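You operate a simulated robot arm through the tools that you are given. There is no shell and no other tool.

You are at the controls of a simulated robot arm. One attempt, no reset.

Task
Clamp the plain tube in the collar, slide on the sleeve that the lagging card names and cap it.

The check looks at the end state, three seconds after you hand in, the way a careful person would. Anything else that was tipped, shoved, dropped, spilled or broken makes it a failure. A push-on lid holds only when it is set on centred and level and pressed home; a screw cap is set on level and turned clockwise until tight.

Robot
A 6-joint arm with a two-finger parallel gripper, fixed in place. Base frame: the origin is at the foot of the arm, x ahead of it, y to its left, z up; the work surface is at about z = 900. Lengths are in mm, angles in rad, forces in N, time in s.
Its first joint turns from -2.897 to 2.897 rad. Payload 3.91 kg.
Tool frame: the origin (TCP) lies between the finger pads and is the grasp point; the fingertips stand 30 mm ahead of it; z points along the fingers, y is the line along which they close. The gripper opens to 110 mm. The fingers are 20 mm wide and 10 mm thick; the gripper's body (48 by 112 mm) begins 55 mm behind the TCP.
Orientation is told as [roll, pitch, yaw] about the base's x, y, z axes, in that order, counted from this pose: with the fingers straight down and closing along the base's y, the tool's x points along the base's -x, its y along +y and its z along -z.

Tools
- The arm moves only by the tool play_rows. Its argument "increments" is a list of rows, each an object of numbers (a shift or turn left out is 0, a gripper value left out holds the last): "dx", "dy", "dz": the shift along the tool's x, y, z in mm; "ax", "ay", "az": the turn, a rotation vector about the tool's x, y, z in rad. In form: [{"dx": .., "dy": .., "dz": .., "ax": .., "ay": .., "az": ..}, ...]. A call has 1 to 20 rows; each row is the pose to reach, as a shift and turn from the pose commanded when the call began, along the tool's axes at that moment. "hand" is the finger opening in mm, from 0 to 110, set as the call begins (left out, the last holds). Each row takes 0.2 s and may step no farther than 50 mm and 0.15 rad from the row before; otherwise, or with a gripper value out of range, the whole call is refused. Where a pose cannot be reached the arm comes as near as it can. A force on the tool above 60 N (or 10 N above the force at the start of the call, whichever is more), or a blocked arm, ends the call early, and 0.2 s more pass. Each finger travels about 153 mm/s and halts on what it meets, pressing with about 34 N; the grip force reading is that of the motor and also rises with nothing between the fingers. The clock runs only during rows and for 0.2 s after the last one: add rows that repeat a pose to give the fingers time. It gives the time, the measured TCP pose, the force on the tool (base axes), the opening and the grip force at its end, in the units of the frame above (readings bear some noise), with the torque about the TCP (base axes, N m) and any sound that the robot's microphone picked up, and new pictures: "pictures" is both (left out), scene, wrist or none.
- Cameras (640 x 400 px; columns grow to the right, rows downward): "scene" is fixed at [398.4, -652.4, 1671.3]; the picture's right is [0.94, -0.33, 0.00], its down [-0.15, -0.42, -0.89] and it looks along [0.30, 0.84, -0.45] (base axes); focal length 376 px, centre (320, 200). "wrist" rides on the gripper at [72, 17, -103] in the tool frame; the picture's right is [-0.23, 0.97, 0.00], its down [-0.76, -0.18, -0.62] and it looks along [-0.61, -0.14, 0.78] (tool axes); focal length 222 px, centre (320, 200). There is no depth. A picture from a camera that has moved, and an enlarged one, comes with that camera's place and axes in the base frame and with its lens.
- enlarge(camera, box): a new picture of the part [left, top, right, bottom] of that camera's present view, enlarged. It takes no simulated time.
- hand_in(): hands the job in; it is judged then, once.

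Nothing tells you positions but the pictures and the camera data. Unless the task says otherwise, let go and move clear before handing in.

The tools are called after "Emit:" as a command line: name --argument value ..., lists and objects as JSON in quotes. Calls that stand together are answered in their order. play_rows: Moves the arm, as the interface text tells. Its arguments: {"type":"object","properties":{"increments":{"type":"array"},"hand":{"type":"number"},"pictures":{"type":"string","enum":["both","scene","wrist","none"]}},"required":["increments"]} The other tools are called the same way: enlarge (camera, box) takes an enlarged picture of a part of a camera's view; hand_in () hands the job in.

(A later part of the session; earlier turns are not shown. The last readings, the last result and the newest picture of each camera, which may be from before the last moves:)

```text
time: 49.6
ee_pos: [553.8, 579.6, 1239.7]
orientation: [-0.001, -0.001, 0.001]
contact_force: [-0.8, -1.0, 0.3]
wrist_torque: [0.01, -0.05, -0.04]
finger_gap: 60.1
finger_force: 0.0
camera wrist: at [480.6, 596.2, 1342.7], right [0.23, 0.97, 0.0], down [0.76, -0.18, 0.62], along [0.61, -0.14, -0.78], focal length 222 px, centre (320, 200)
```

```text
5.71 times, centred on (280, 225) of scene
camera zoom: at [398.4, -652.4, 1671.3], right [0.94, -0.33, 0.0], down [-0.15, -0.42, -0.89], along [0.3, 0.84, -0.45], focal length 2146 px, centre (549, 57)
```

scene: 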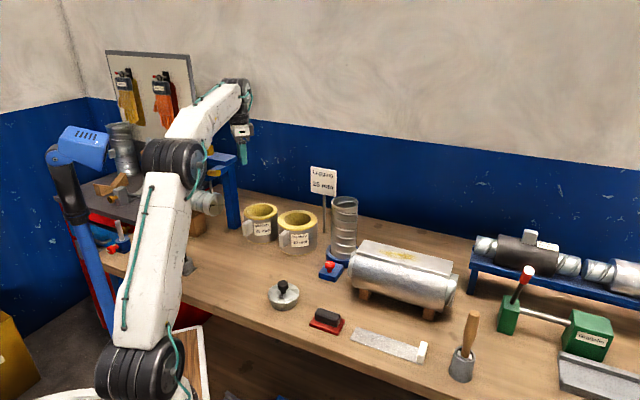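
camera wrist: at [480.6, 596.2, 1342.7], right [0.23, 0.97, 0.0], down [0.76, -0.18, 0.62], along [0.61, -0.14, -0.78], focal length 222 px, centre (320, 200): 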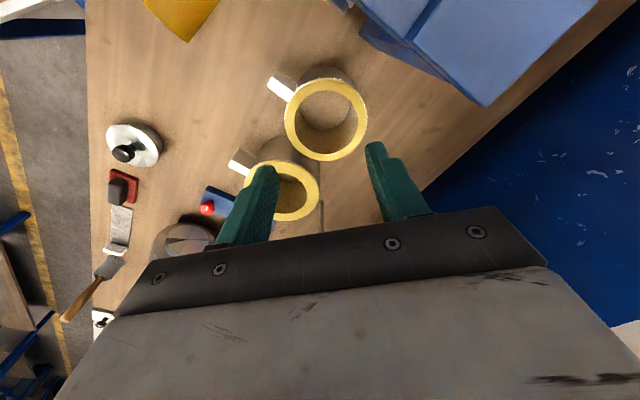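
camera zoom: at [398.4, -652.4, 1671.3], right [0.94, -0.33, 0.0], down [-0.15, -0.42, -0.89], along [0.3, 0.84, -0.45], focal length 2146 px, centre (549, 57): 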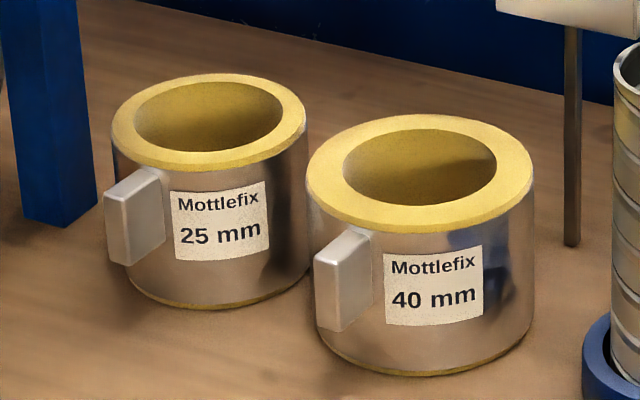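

The handle on the 25 mm sleeve is a block about 14 mm wide and 32 mm long, pointing out at about 220°. I'll go above it with the closing line tangential, keep the tool straight for now, and check.

Emit:
play_rows --increments '[{"dx": 5, "dy": -15, "dz": 20, "az": -0.14}, {"dx": 10, "dy": -30, "dz": 45, "az": -0.28}, {"dx": 17.3, "dy": -53.7, "dz": 70, "az": -0.42}, {"dx": 17.3, "dy": -53.7, "dz": 95, "az": -0.56}, {"dx": 17.3, "dy": -53.7, "dz": 110, "az": -0.7}, {"dx": 17.3, "dy": -53.7, "dz": 110, "az": -0.7}]' --hand 60 --pictures "both"

Emit:
enlarge --camera "wrist" --box '[220, 60, 420, 210]'

Emit:
enlarge --camera "scene" --box '[200, 140, 320, 260]'

```text
time: 51.0
ee_pos: [537.3, 525.4, 1128.1]
orientation: [0.001, -0.001, 0.704]
contact_force: [-0.4, 0.4, -0.7]
wrist_torque: [0.01, 0.02, 0.03]
finger_gap: 59.8
finger_force: 0.1
camera wrist: at [470.8, 491.6, 1231.3], right [-0.46, 0.89, 0.0], down [0.7, 0.36, 0.62], along [0.55, 0.28, -0.78], focal length 222 px, centre (320, 200)
```

scene: 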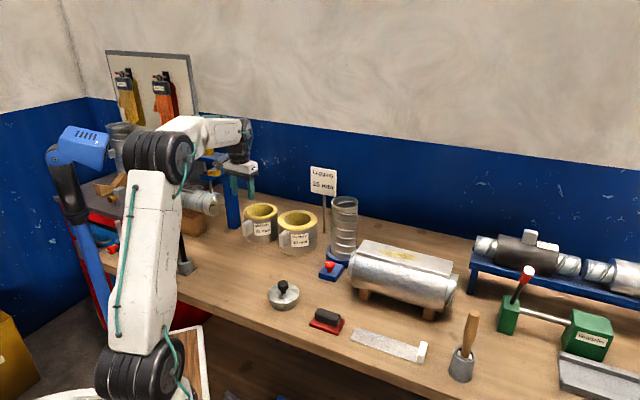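
wrist: 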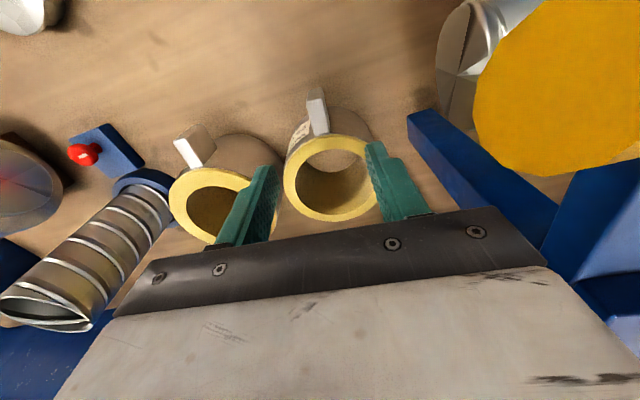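

```text
2.67 times, centred on (320, 135) of wrist
camera zoom: at [470.8, 491.6, 1231.3], right [-0.46, 0.89, 0.0], down [0.7, 0.36, 0.62], along [0.55, 0.28, -0.78], focal length 592 px, centre (320, 373)
```

zoom: 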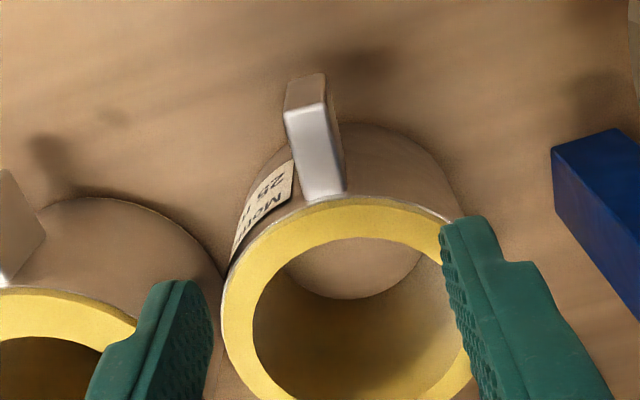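

```text
3.33 times, centred on (260, 200) of scene
camera zoom: at [398.4, -652.4, 1671.3], right [0.94, -0.33, 0.0], down [-0.15, -0.42, -0.89], along [0.3, 0.84, -0.45], focal length 1252 px, centre (520, 200)
```

zoom: 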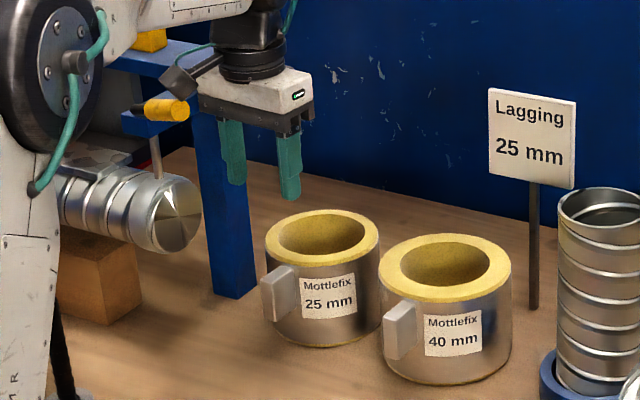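

The handle is nicely aligned with the tool's x axis. I'll lean the gripper outward by 0.2 rad, so it will clear the tube later, and lower onto the handle.

Emit:
play_rows --increments '[{"dx": 1, "dy": -1, "ay": -0.1}, {"dx": 2, "dy": -2.3, "ay": -0.2}, {"dx": 2, "dy": -2.3, "dz": 35, "ay": -0.2}, {"dx": 2, "dy": -2.3, "dz": 75, "ay": -0.2}, {"dx": 2, "dy": -2.3, "dz": 95, "ay": -0.2}, {"dx": 2, "dy": -2.3, "dz": 95, "ay": -0.2}]' --hand 46 --pictures "both"

Emit:
enlarge --camera "wrist" --box '[220, 90, 420, 240]'

Emit:
enlarge --camera "scene" --box '[210, 160, 310, 260]'

```text
time: 52.4
ee_pos: [537.5, 523.8, 1033.1]
orientation: [0.0, -0.202, 0.701]
contact_force: [-0.3, 0.4, -0.4]
wrist_torque: [-0.01, 0.02, 0.0]
finger_gap: 45.9
finger_force: 0.0
camera wrist: at [456.5, 476.5, 1120.1], right [-0.46, 0.89, 0.05], down [0.59, 0.27, 0.76], along [0.66, 0.38, -0.65], focal length 222 px, centre (320, 200)
```

scene: 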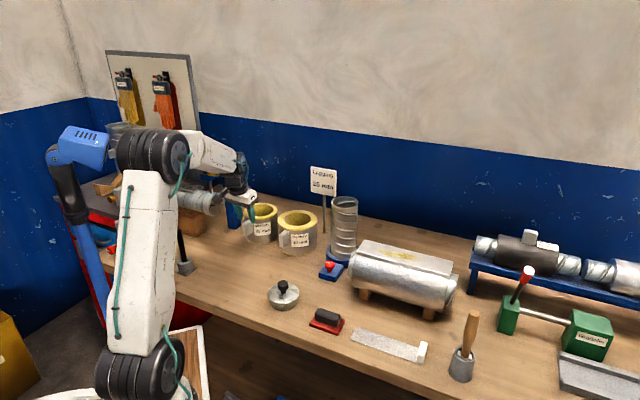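
wrist: 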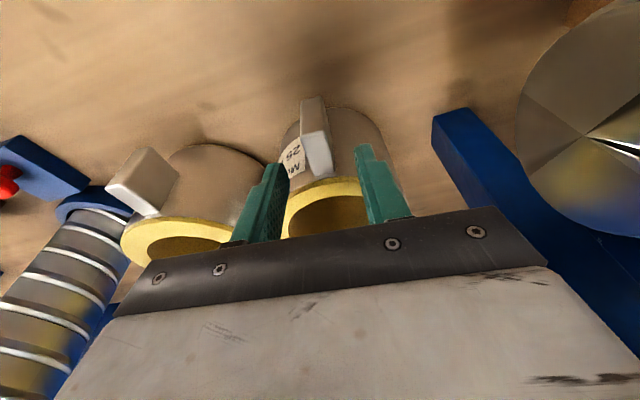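

```text
2.67 times, centred on (320, 165) of wrist
camera zoom: at [456.5, 476.5, 1120.1], right [-0.46, 0.89, 0.05], down [0.59, 0.27, 0.76], along [0.66, 0.38, -0.65], focal length 592 px, centre (320, 293)
```

zoom: 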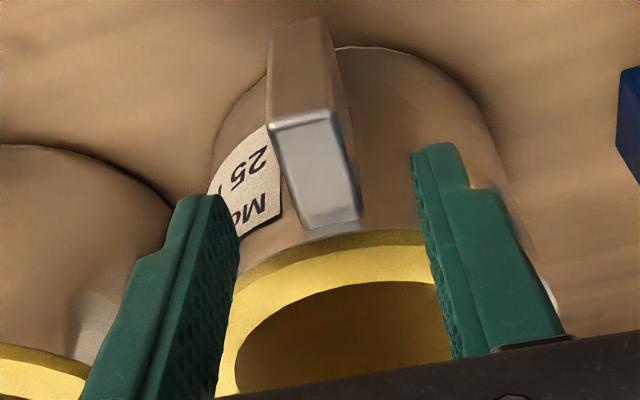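

```text
4.00 times, centred on (260, 210) of scene
camera zoom: at [398.4, -652.4, 1671.3], right [0.94, -0.33, 0.0], down [-0.15, -0.42, -0.89], along [0.3, 0.84, -0.45], focal length 1502 px, centre (560, 160)
```

zoom: 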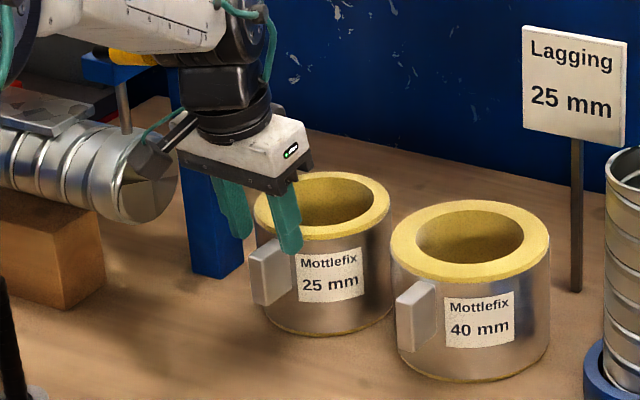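

The handle is centred between the fingers. I'll go straight down (base vertical) around it.

Emit:
play_rows --increments '[{"dx": 4.5, "dz": 18}, {"dx": 8.5, "dz": 37}, {"dx": 11, "dz": 49}, {"dx": 12, "dz": 54.9}, {"dx": 12, "dz": 54.9}]' --pictures "both"

Emit:
enlarge --camera "wrist" --box '[220, 90, 420, 240]'

Emit:
enlarge --camera "scene" --box '[210, 180, 310, 270]'

```text
time: 53.6
ee_pos: [536.5, 522.8, 977.4]
orientation: [0.001, -0.201, 0.702]
contact_force: [0.3, -0.5, -0.1]
wrist_torque: [0.03, 0.01, 0.02]
finger_gap: 46.2
finger_force: 0.1
camera wrist: at [456.1, 475.8, 1064.0], right [-0.46, 0.89, 0.04], down [0.59, 0.27, 0.76], along [0.66, 0.38, -0.65], focal length 222 px, centre (320, 200)
```

scene: 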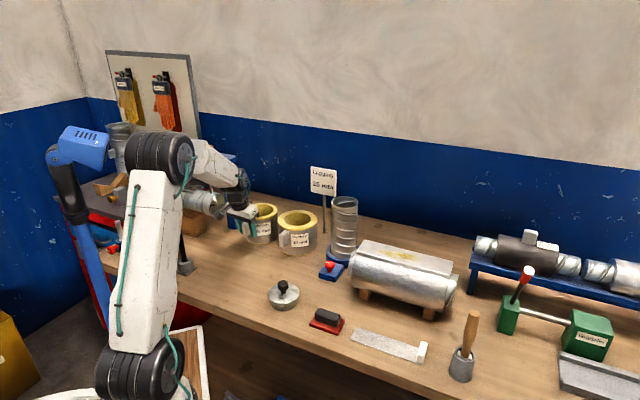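
wrist: 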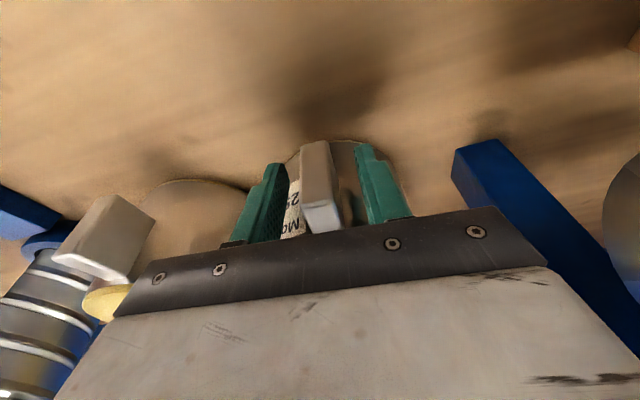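

```text
2.67 times, centred on (320, 165) of wrist
camera zoom: at [456.1, 475.8, 1064.0], right [-0.46, 0.89, 0.04], down [0.59, 0.27, 0.76], along [0.66, 0.38, -0.65], focal length 592 px, centre (320, 293)
```

zoom: 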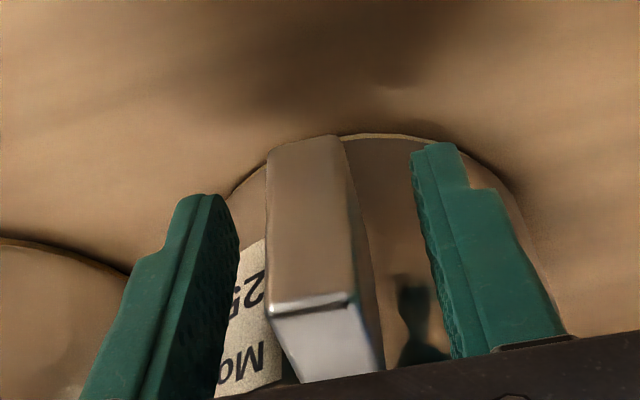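

```text
4.44 times, centred on (260, 225) of scene
camera zoom: at [398.4, -652.4, 1671.3], right [0.94, -0.33, 0.0], down [-0.15, -0.42, -0.89], along [0.3, 0.84, -0.45], focal length 1669 px, centre (587, 89)
```

zoom: 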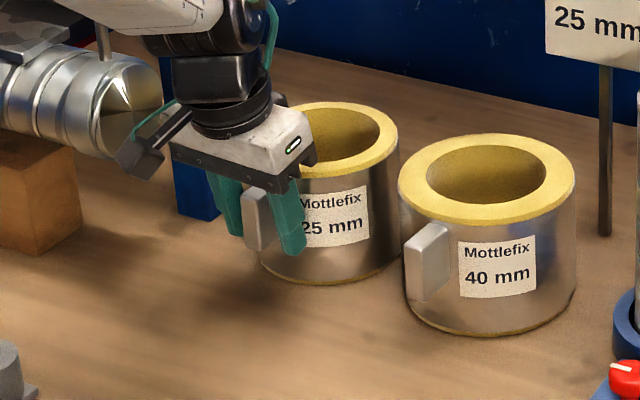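

The fingers straddle the handle evenly. I'll close on it.

Emit:
play_rows --increments '[{"dz": 0}, {"dz": 0}, {"dz": 0}]' --hand 4 --pictures "wrist"

Emit:
enlarge --camera "wrist" --box '[220, 90, 420, 240]'

```text
time: 54.4
ee_pos: [537.7, 522.9, 976.8]
orientation: [0.0, -0.202, 0.702]
contact_force: [-1.0, 0.5, -0.2]
wrist_torque: [0.06, 0.08, 0.04]
finger_gap: 17.7
finger_force: 34.1
camera wrist: at [456.2, 475.8, 1064.2], right [-0.46, 0.89, 0.05], down [0.59, 0.27, 0.76], along [0.66, 0.38, -0.65], focal length 222 px, centre (320, 200)
```

wrist: 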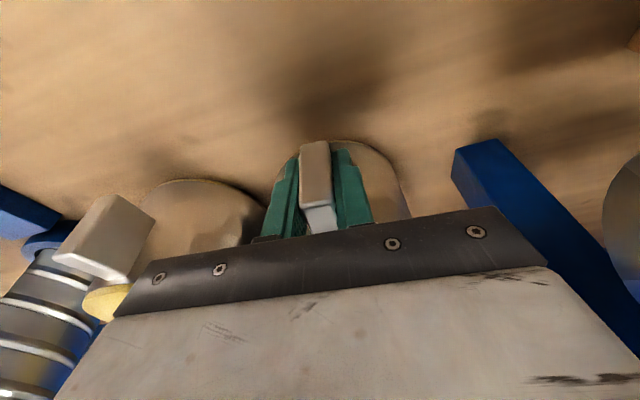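

```text
2.67 times, centred on (320, 165) of wrist
camera zoom: at [456.2, 475.8, 1064.2], right [-0.46, 0.89, 0.05], down [0.59, 0.27, 0.76], along [0.66, 0.38, -0.65], focal length 592 px, centre (320, 293)
```

zoom: 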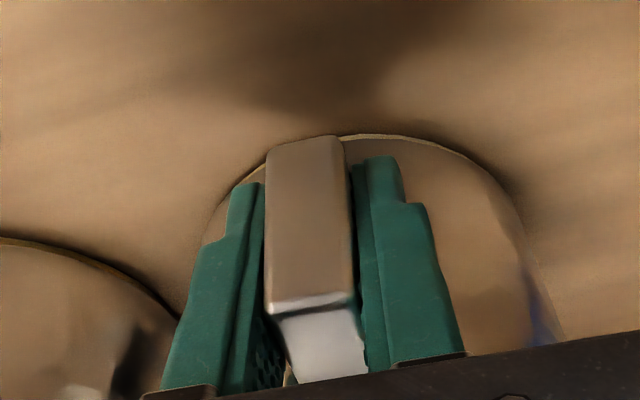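

The handle is gripped, 17.7 mm wide. I'll lift a little first to see whether the sleeve stays level.

Emit:
play_rows --increments '[{"dx": -0.6, "dz": -2.9}, {"dx": -2, "dz": -9.8}, {"dx": -4, "dz": -19.6}, {"dx": -6, "dz": -29.4}, {"dx": -6, "dz": -29.4}]' --pictures "both"

Emit:
enlarge --camera "scene" --box '[210, 170, 310, 260]'

Emit:
enlarge --camera "wrist" --box '[220, 90, 420, 240]'

```text
time: 55.6
ee_pos: [537.9, 523.2, 1008.0]
orientation: [0.0, -0.203, 0.702]
contact_force: [0.3, -0.8, -1.8]
wrist_torque: [-0.09, 0.08, -0.01]
finger_gap: 17.7
finger_force: 33.7
camera wrist: at [456.2, 475.9, 1094.3], right [-0.46, 0.89, 0.05], down [0.59, 0.27, 0.76], along [0.66, 0.38, -0.65], focal length 222 px, centre (320, 200)
```

scene: 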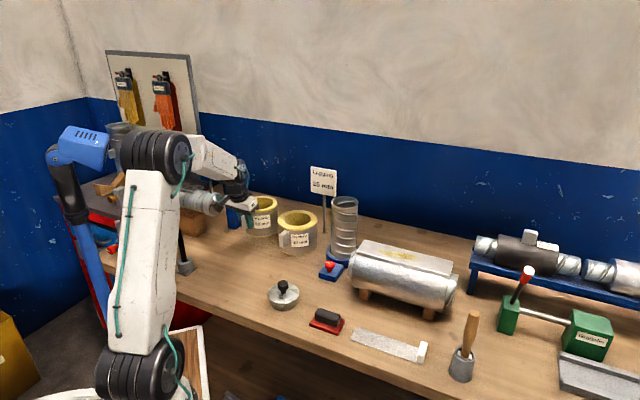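
wrist: 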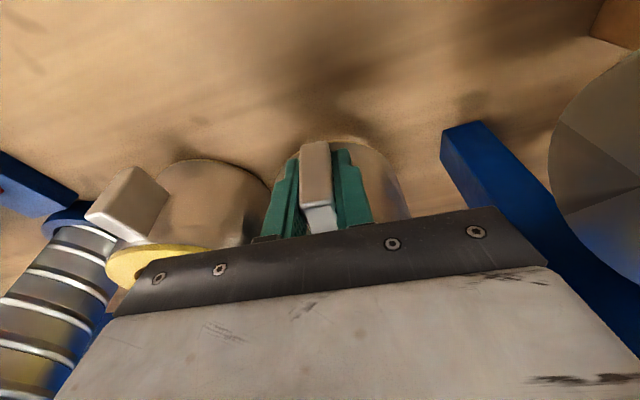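

```text
4.44 times, centred on (260, 215) of scene
camera zoom: at [398.4, -652.4, 1671.3], right [0.94, -0.33, 0.0], down [-0.15, -0.42, -0.89], along [0.3, 0.84, -0.45], focal length 1669 px, centre (587, 133)
```

zoom: 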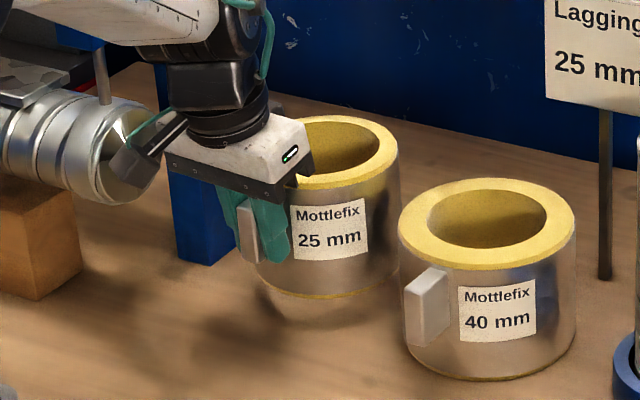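

```text
2.67 times, centred on (320, 165) of wrist
camera zoom: at [456.2, 475.9, 1094.3], right [-0.46, 0.89, 0.05], down [0.59, 0.27, 0.76], along [0.66, 0.38, -0.65], focal length 592 px, centre (320, 293)
```

zoom: 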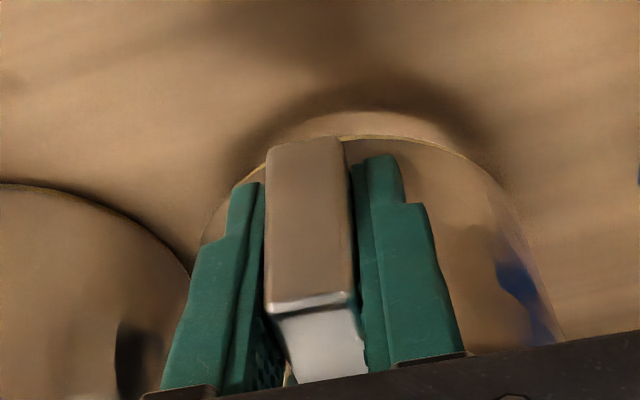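

The sleeve hangs level and is light. I'll lift it well above the tube's top height.

Emit:
play_rows --increments '[{"dx": -4, "dz": -19.6}, {"dx": -11, "dz": -54}, {"dx": -19, "dz": -94}, {"dx": -27, "dz": -133}, {"dx": -35, "dz": -172}, {"dx": -41, "dz": -202}, {"dx": -43, "dz": -212}, {"dx": -43, "dz": -212}]' --pictures "both"

Emit:
enlarge --camera "scene" --box '[200, 90, 320, 190]'

```text
time: 57.4
ee_pos: [539.0, 522.6, 1223.7]
orientation: [-0.001, -0.198, 0.701]
contact_force: [0.8, -0.7, -1.8]
wrist_torque: [-0.07, 0.11, 0.0]
finger_gap: 17.7
finger_force: 33.8
camera wrist: at [456.7, 476.0, 1310.1], right [-0.46, 0.89, 0.04], down [0.59, 0.27, 0.76], along [0.66, 0.38, -0.65], focal length 222 px, centre (320, 200)
```

scene: 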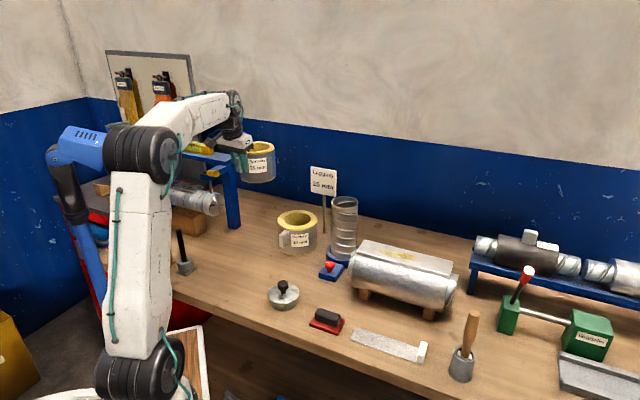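
wrist: 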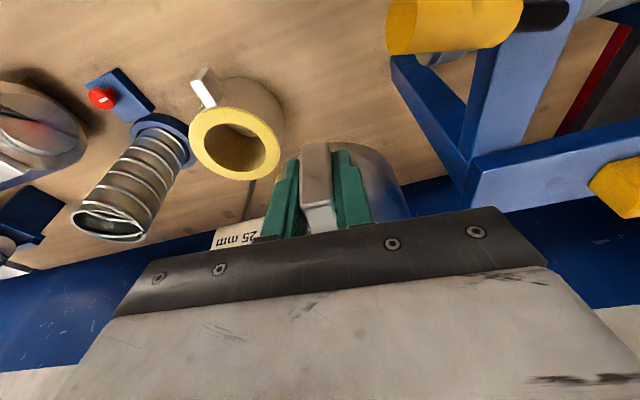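

```text
4.00 times, centred on (260, 140) of scene
camera zoom: at [398.4, -652.4, 1671.3], right [0.94, -0.33, 0.0], down [-0.15, -0.42, -0.89], along [0.3, 0.84, -0.45], focal length 1502 px, centre (560, 440)
```

zoom: 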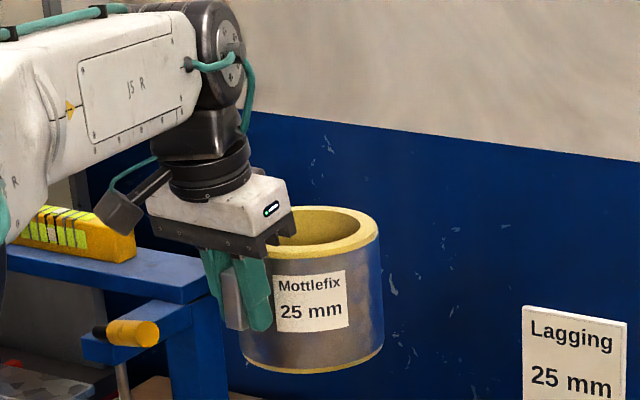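

Emit:
enlarge --camera "scene" --box '[240, 135, 300, 190]'

Emit:
enlarge --camera "scene" --box '[310, 180, 380, 280]'

Emit:
enlarge --camera "wrist" --box '[40, 80, 240, 260]'

```text
7.27 times, centred on (270, 162) of scene
camera zoom: at [398.4, -652.4, 1671.3], right [0.94, -0.33, 0.0], down [-0.15, -0.42, -0.89], along [0.3, 0.84, -0.45], focal length 2732 px, centre (684, 473)
```

zoom: 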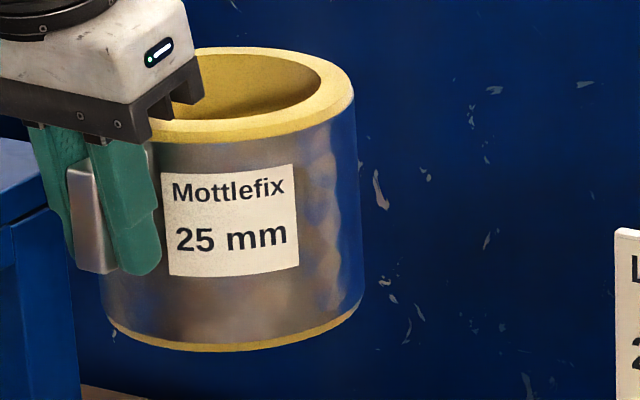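

```text
4.00 times, centred on (345, 230) of scene
camera zoom: at [398.4, -652.4, 1671.3], right [0.94, -0.33, 0.0], down [-0.15, -0.42, -0.89], along [0.3, 0.84, -0.45], focal length 1502 px, centre (220, 80)
```

zoom: 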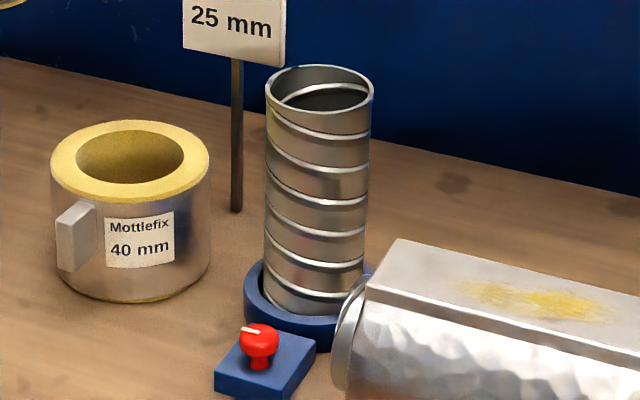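

```text
2.22 times, centred on (140, 170) of wrist
camera zoom: at [456.7, 476.0, 1310.1], right [-0.46, 0.89, 0.04], down [0.59, 0.27, 0.76], along [0.66, 0.38, -0.65], focal length 494 px, centre (720, 267)
```

zoom: 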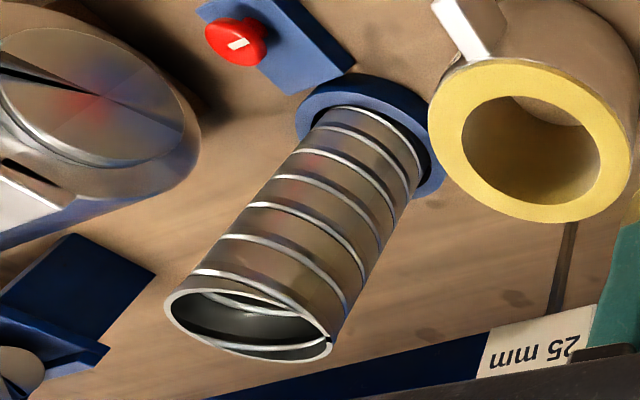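

The sleeve centre looks to be about 83 mm inward of the TCP. I'll carry it over the tube, turning the handle to face the robot base.

Emit:
play_rows --increments '[{"dx": -1, "dy": -12, "dz": 0.3, "ax": 0.003, "az": 0.012}, {"dx": -4, "dy": -42, "dz": 0.8, "ax": 0.0085, "az": 0.042}, {"dx": -8, "dy": -85, "dz": 1.7, "ax": 0.0175, "az": 0.086}, {"dx": -12.5, "dy": -130, "dz": 2.5, "ax": 0.0267, "az": 0.132}, {"dx": -17, "dy": -175, "dz": 3.4, "ax": 0.036, "az": 0.178}, {"dx": -21, "dy": -220, "dz": 4.3, "ax": 0.0452, "az": 0.223}, {"dx": -25, "dy": -260, "dz": 5.1, "ax": 0.0535, "az": 0.264}, {"dx": -28, "dy": -290, "dz": 5.7, "ax": 0.06, "az": 0.294}, {"dx": -29.6, "dy": -307.2, "dz": 6, "ax": 0.0632, "az": 0.3117}, {"dx": -29.6, "dy": -307.2, "dz": 6, "ax": 0.0632, "az": 0.3117}]' --pictures "both"

Emit:
enlarge --camera "scene" --box '[300, 120, 400, 220]'

Emit:
enlarge --camera "wrist" --box '[220, 60, 420, 240]'

```text
time: 59.6
ee_pos: [759.8, 307.2, 1224.3]
orientation: [0.0, -0.201, 0.384]
contact_force: [-0.1, 0.2, -1.8]
wrist_torque: [-0.03, 0.13, 0.02]
finger_gap: 17.8
finger_force: 34.0
camera wrist: at [667.2, 287.7, 1310.6], right [-0.16, 0.99, 0.05], down [0.64, 0.07, 0.76], along [0.75, 0.15, -0.65], focal length 222 px, centre (320, 200)
```

scene: 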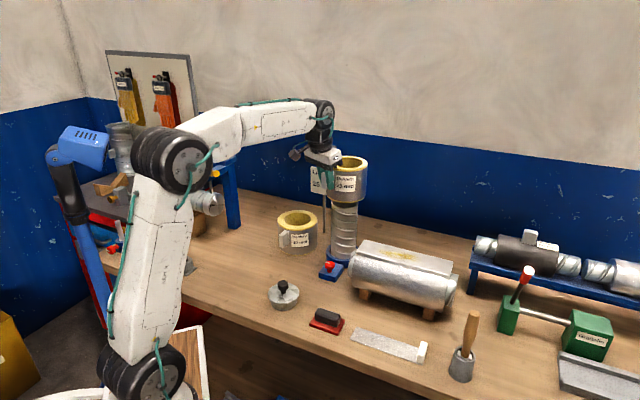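
wrist: 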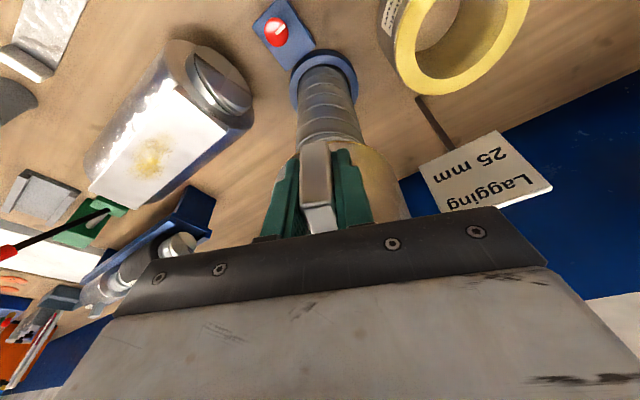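

```text
4.00 times, centred on (350, 170) of scene
camera zoom: at [398.4, -652.4, 1671.3], right [0.94, -0.33, 0.0], down [-0.15, -0.42, -0.89], along [0.3, 0.84, -0.45], focal length 1502 px, centre (200, 320)
```

zoom: 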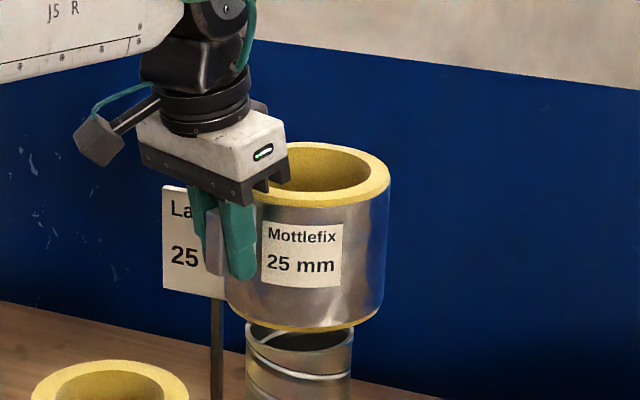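

```text
2.22 times, centred on (320, 150) of wrist
camera zoom: at [667.2, 287.7, 1310.6], right [-0.16, 0.99, 0.05], down [0.64, 0.07, 0.76], along [0.75, 0.15, -0.65], focal length 494 px, centre (320, 311)
```

zoom: 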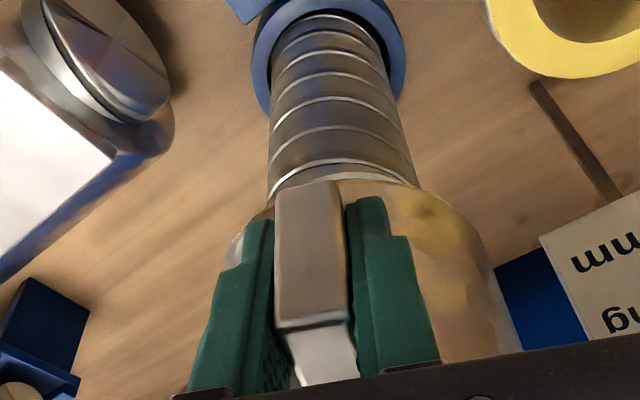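

Emit:
enlarge --camera "scene" --box '[345, 175, 405, 225]'

Emit:
enlarge --camera "scene" --box '[320, 170, 380, 220]'

Emit:
enlarge --camera "wrist" --box '[270, 90, 420, 190]'

```text
8.00 times, centred on (375, 200) of scene
camera zoom: at [398.4, -652.4, 1671.3], right [0.94, -0.33, 0.0], down [-0.15, -0.42, -0.89], along [0.3, 0.84, -0.45], focal length 3005 px, centre (-120, 200)
```

zoom: 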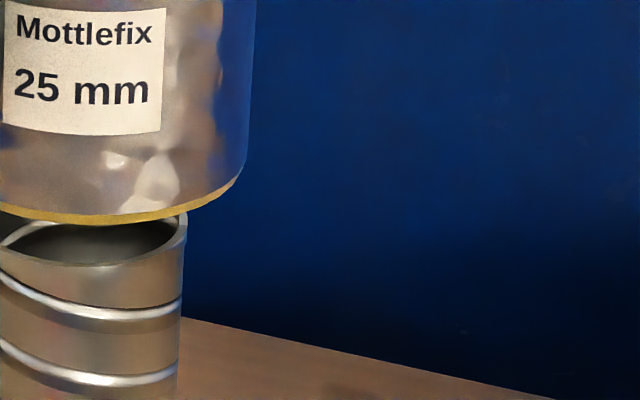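

```text
8.00 times, centred on (350, 195) of scene
camera zoom: at [398.4, -652.4, 1671.3], right [0.94, -0.33, 0.0], down [-0.15, -0.42, -0.89], along [0.3, 0.84, -0.45], focal length 3005 px, centre (80, 240)
```

zoom: 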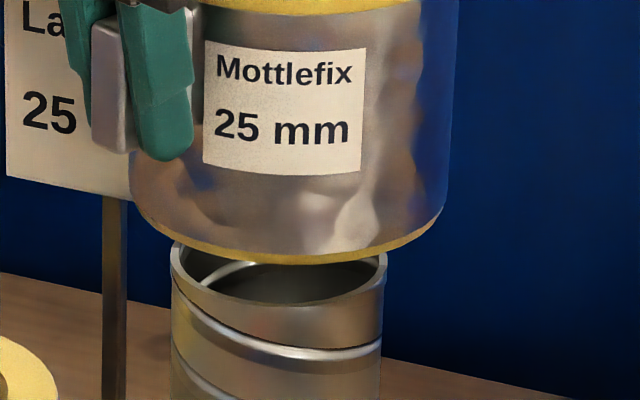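

```text
4.00 times, centred on (345, 140) of wrist
camera zoom: at [667.2, 287.7, 1310.6], right [-0.16, 0.99, 0.05], down [0.64, 0.07, 0.76], along [0.75, 0.15, -0.65], focal length 888 px, centre (220, 440)
```

zoom: 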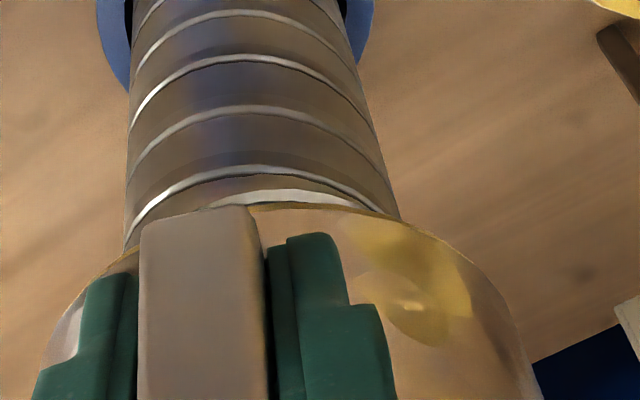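

Comparing both views, the sleeve should shift about 2 mm back toward the base and 1.5 mm sideways. I'll correct that and lower to about 5 mm above the tube rim.

Emit:
play_rows --increments '[{"dx": 1.7, "dy": 1.5, "dz": -0.3}, {"dx": 3.5, "dy": 1.5, "dz": 8.6}, {"dx": 5.3, "dy": 1.5, "dz": 17.4}, {"dx": 6.7, "dy": 1.5, "dz": 24.1}, {"dx": 6.7, "dy": 1.5, "dz": 24.1}]' --pictures "both"

Emit:
enlarge --camera "scene" --box '[320, 170, 380, 220]'

Emit:
enlarge --camera "wrist" --box '[250, 80, 430, 240]'

```text
time: 60.8
ee_pos: [756.4, 307.3, 1199.4]
orientation: [0.001, -0.201, 0.385]
contact_force: [0.0, -0.2, -1.1]
wrist_torque: [-0.06, 0.08, -0.01]
finger_gap: 17.9
finger_force: 33.8
camera wrist: at [664.7, 288.9, 1285.4], right [-0.16, 0.99, 0.05], down [0.64, 0.07, 0.76], along [0.75, 0.15, -0.65], focal length 222 px, centre (320, 200)
```

scene: 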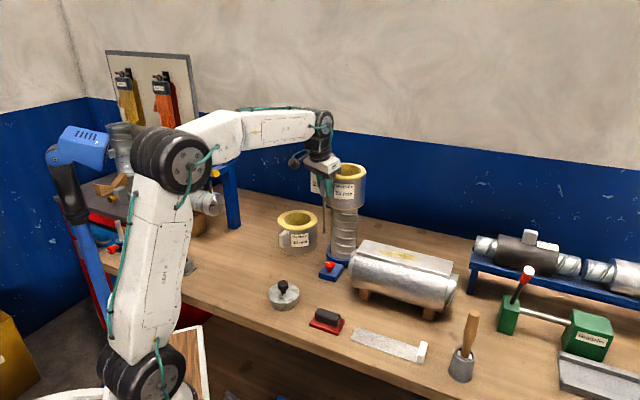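
wrist: 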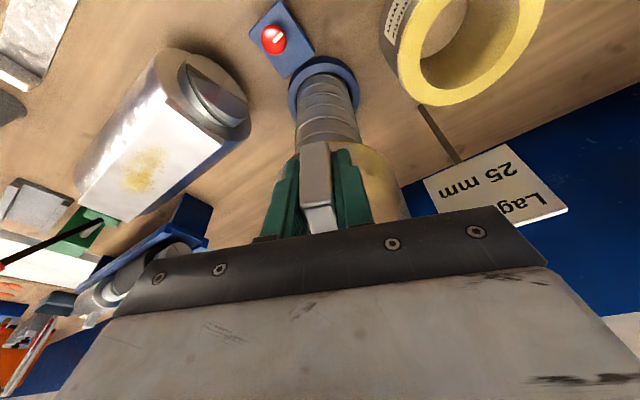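

```text
8.00 times, centred on (350, 195) of scene
camera zoom: at [398.4, -652.4, 1671.3], right [0.94, -0.33, 0.0], down [-0.15, -0.42, -0.89], along [0.3, 0.84, -0.45], focal length 3005 px, centre (80, 240)
```

zoom: 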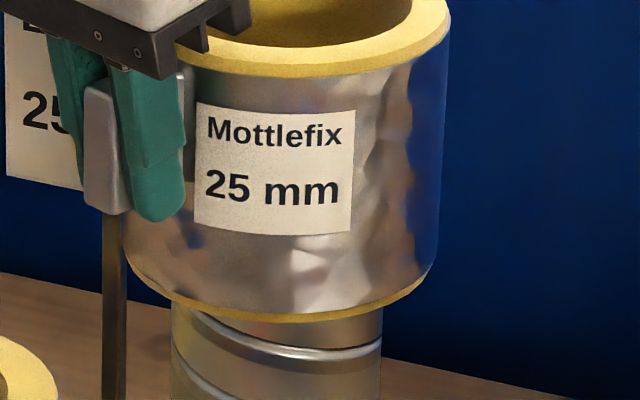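

```text
2.50 times, centred on (340, 160) of wrist
camera zoom: at [664.7, 288.9, 1285.4], right [-0.16, 0.99, 0.05], down [0.64, 0.07, 0.76], along [0.75, 0.15, -0.65], focal length 555 px, centre (270, 300)
```

zoom: 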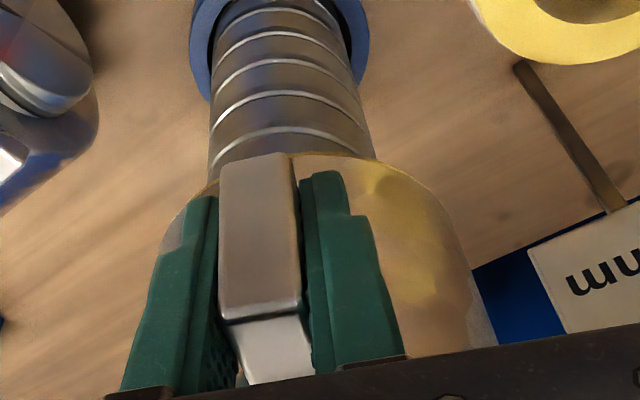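

The alignment looks within about 1 mm sideways. I'll lower gently in small steps and watch for contact.

Emit:
play_rows --increments '[{"dx": 0.6, "dz": 2.9}, {"dx": 1.0, "dz": 4.9}, {"dx": 1.4, "dz": 6.9}, {"dx": 1.8, "dz": 8.8}]' --pictures "scene"

Emit:
enlarge --camera "scene" --box '[320, 170, 380, 220]'

```text
time: 61.8
ee_pos: [757.5, 307.9, 1190.0]
orientation: [0.0, -0.201, 0.384]
contact_force: [0.1, -0.6, -0.5]
wrist_torque: [-0.01, 0.13, -0.02]
finger_gap: 17.8
finger_force: 33.8
```

scene: 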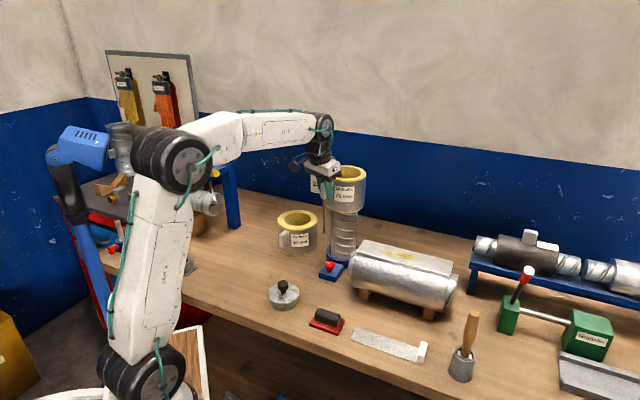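

```text
8.00 times, centred on (350, 195) of scene
camera zoom: at [398.4, -652.4, 1671.3], right [0.94, -0.33, 0.0], down [-0.15, -0.42, -0.89], along [0.3, 0.84, -0.45], focal length 3005 px, centre (80, 240)
```

zoom: 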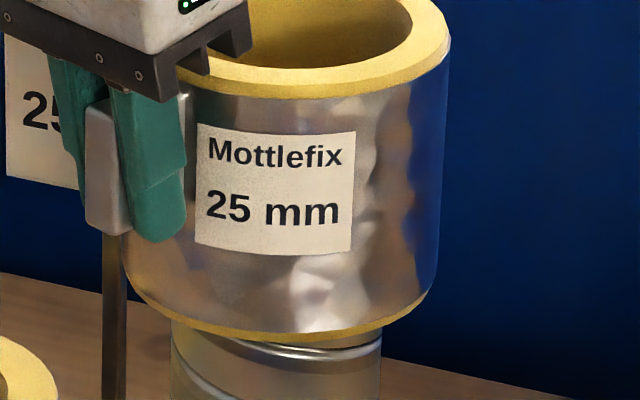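

No contact yet at rim level. I'll carry on downward in small steps.

Emit:
play_rows --increments '[{"dx": 0.6, "dz": 2.9}, {"dx": 1.2, "dz": 5.9}, {"dx": 1.8, "dz": 8.8}, {"dx": 2.4, "dz": 11.8}, {"dx": 3.0, "dz": 14.7}]' --pictures "scene"

Emit:
enlarge --camera "scene" --box '[320, 150, 390, 220]'

```text
time: 63.0
ee_pos: [757.6, 308.6, 1175.5]
orientation: [0.0, -0.2, 0.384]
contact_force: [0.1, -1.0, -1.2]
wrist_torque: [-0.02, 0.09, -0.03]
finger_gap: 17.8
finger_force: 34.2
```

scene: 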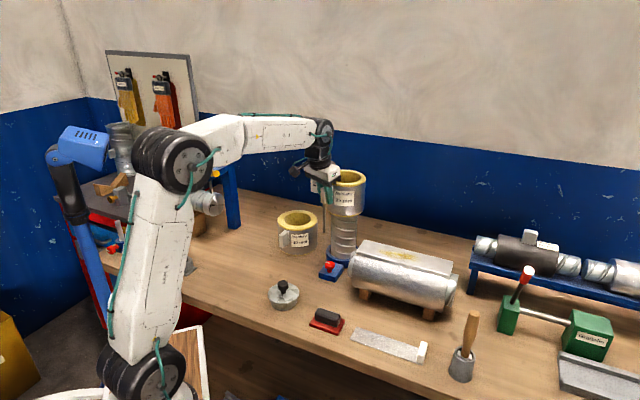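

```text
5.71 times, centred on (355, 185) of scene
camera zoom: at [398.4, -652.4, 1671.3], right [0.94, -0.33, 0.0], down [-0.15, -0.42, -0.89], along [0.3, 0.84, -0.45], focal length 2146 px, centre (120, 286)
```

zoom: 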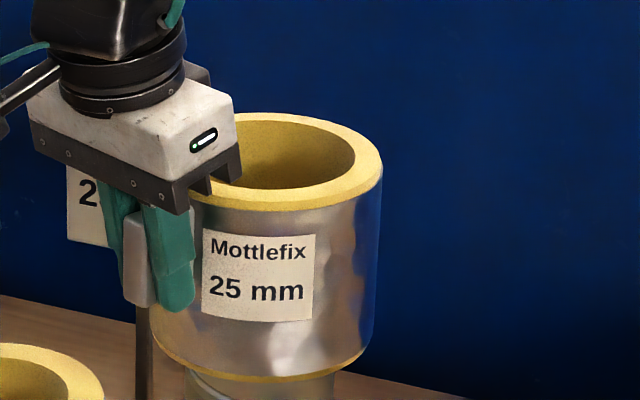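

The sleeve has gone over the tube rim with no force. I'll keep lowering in steps.

Emit:
play_rows --increments '[{"dx": 1.2, "dz": 5.9}, {"dx": 2.4, "dz": 11.8}, {"dx": 3.6, "dz": 17.6}, {"dx": 4.8, "dz": 23.5}, {"dx": 6.0, "dz": 29.4}, {"dx": 7.2, "dz": 35.3}, {"dx": 8.3, "dz": 41.2}]' --pictures "both"

Emit:
enlarge --camera "scene" --box '[310, 150, 390, 240]'

```text
time: 64.6
ee_pos: [756.9, 309.0, 1132.9]
orientation: [0.0, -0.199, 0.384]
contact_force: [-0.3, 0.5, -1.0]
wrist_torque: [-0.01, 0.13, 0.01]
finger_gap: 17.7
finger_force: 33.3
camera wrist: at [665.4, 289.1, 1219.4], right [-0.16, 0.99, 0.04], down [0.64, 0.07, 0.76], along [0.75, 0.15, -0.65], focal length 222 px, centre (320, 200)
```

scene: 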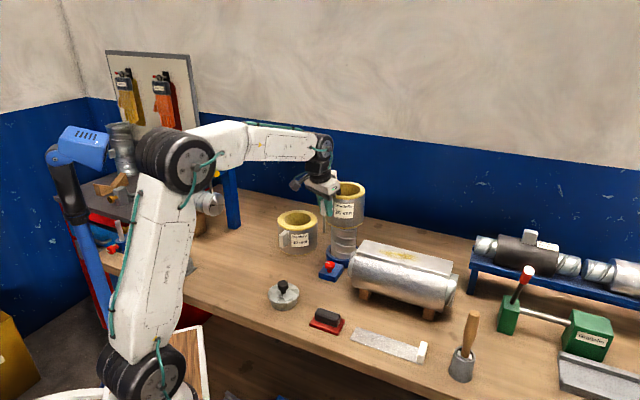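
wrist: 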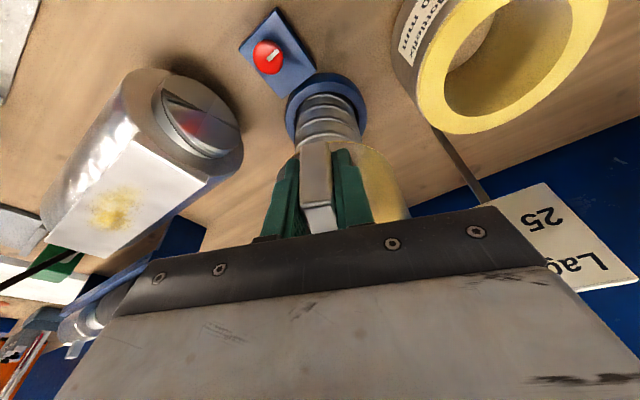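

```text
4.44 times, centred on (350, 195) of scene
camera zoom: at [398.4, -652.4, 1671.3], right [0.94, -0.33, 0.0], down [-0.15, -0.42, -0.89], along [0.3, 0.84, -0.45], focal length 1669 px, centre (187, 222)
```

zoom: 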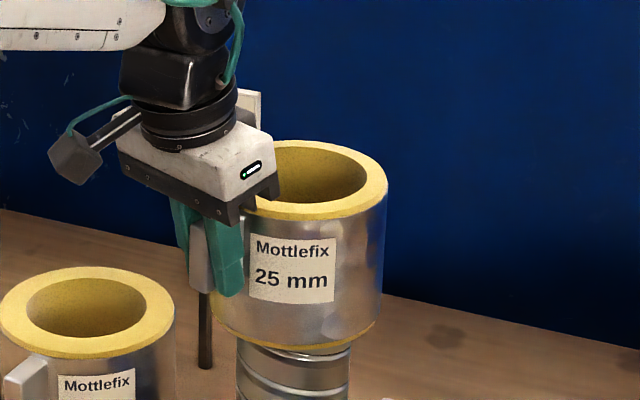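

Emit:
play_rows --increments '[{"dx": 1.6, "dz": 7.8}, {"dx": 3.2, "dz": 15.7}, {"dx": 4.8, "dz": 23.5}, {"dx": 6.4, "dz": 31.4}, {"dx": 8.0, "dz": 39.2}, {"dx": 9.5, "dz": 47}, {"dx": 11.1, "dz": 54.9}, {"dx": 12.7, "dz": 62.7}, {"dx": 14.3, "dz": 70.6}]' --pictures "both"

Emit:
enlarge --camera "scene" --box '[310, 170, 390, 270]'

```text
time: 66.6
ee_pos: [757.3, 307.9, 1061.1]
orientation: [-0.001, -0.2, 0.383]
contact_force: [-0.6, -0.3, -0.7]
wrist_torque: [-0.03, 0.09, -0.03]
finger_gap: 17.6
finger_force: 33.7
camera wrist: at [665.0, 289.5, 1148.0], right [-0.16, 0.99, 0.05], down [0.64, 0.07, 0.76], along [0.75, 0.15, -0.65], focal length 222 px, centre (320, 200)
```

scene: 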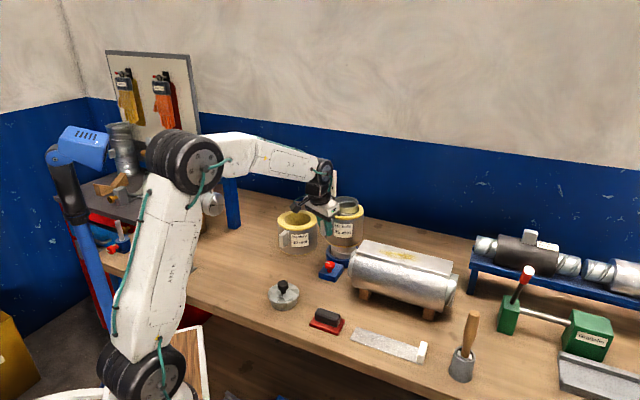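
wrist: 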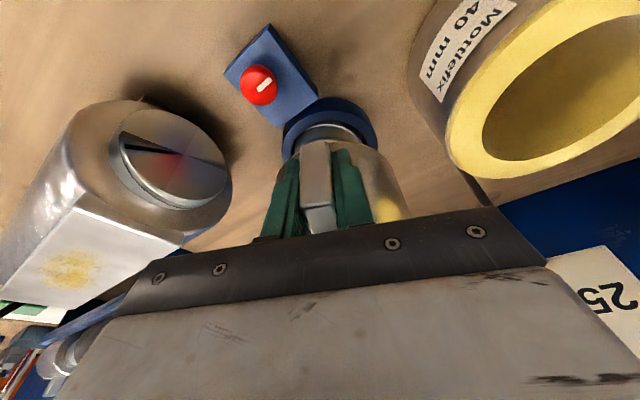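

```text
4.00 times, centred on (350, 220) of scene
camera zoom: at [398.4, -652.4, 1671.3], right [0.94, -0.33, 0.0], down [-0.15, -0.42, -0.89], along [0.3, 0.84, -0.45], focal length 1502 px, centre (200, 120)
```

zoom: 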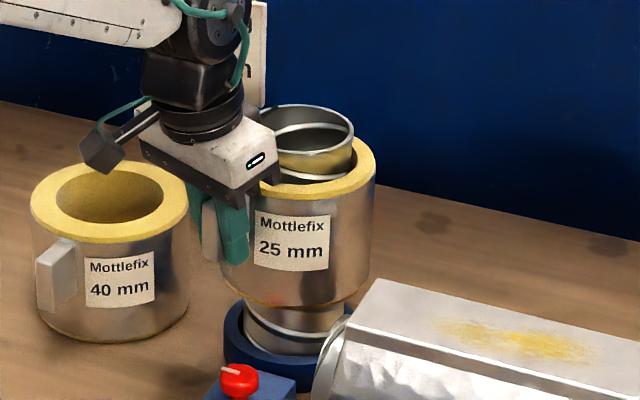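

Emit:
play_rows --increments '[{"dx": 1.4, "dz": 6.9}, {"dx": 2.8, "dz": 13.7}, {"dx": 4.2, "dz": 20.6}, {"dx": 5.6, "dz": 27.4}, {"dx": 7.0, "dz": 34.3}, {"dx": 8.4, "dz": 41.2}, {"dx": 9.4, "dz": 46.1}, {"dx": 10.2, "dz": 50}]' --pictures "both"

Emit:
enlarge --camera "scene" --box '[310, 180, 390, 280]'

Emit:
enlarge --camera "wrist" --box '[220, 80, 420, 240]'

```text
time: 68.4
ee_pos: [758.0, 309.3, 1010.7]
orientation: [0.0, -0.2, 0.383]
contact_force: [-0.3, -0.5, -1.3]
wrist_torque: [-0.05, 0.14, -0.02]
finger_gap: 17.5
finger_force: 33.9
camera wrist: at [665.9, 289.2, 1096.7], right [-0.16, 0.99, 0.05], down [0.64, 0.07, 0.76], along [0.75, 0.15, -0.65], focal length 222 px, centre (320, 200)
```

scene: 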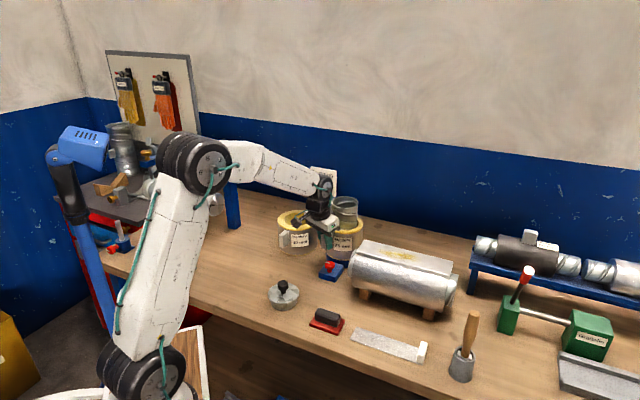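
wrist: 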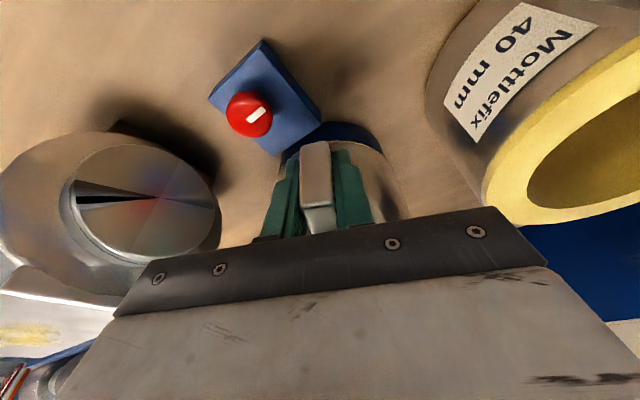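

```text
4.00 times, centred on (350, 230) of scene
camera zoom: at [398.4, -652.4, 1671.3], right [0.94, -0.33, 0.0], down [-0.15, -0.42, -0.89], along [0.3, 0.84, -0.45], focal length 1502 px, centre (200, 80)
```

zoom: 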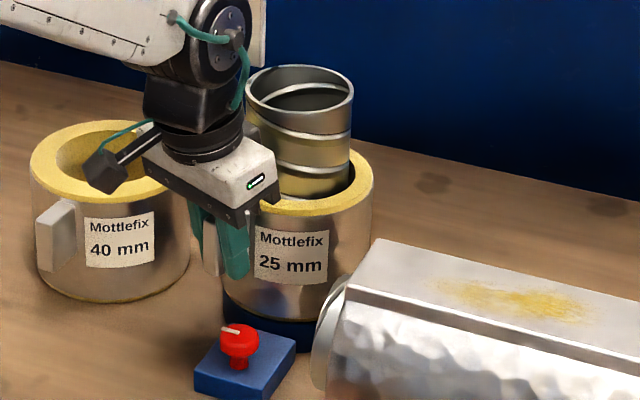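

```text
2.50 times, centred on (320, 160) of wrist
camera zoom: at [665.9, 289.2, 1096.7], right [-0.16, 0.99, 0.05], down [0.64, 0.07, 0.76], along [0.75, 0.15, -0.65], focal length 555 px, centre (320, 300)
```

zoom: 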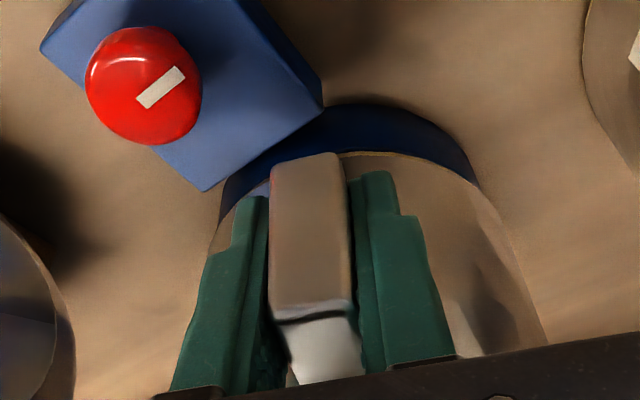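

Nearly on the collar ring. I'll take small steps down until I feel contact.

Emit:
play_rows --increments '[{"dx": 0.5, "dz": 2.5}, {"dx": 1.0, "dz": 4.9}, {"dx": 1.3, "dz": 6.4}]' --pictures "none"

```text
time: 69.2
ee_pos: [757.3, 307.4, 1008.6]
orientation: [0.002, -0.208, 0.384]
contact_force: [-6.0, -4.1, 38.5]
wrist_torque: [-0.06, -0.36, -0.04]
finger_gap: 17.7
finger_force: 33.8
```

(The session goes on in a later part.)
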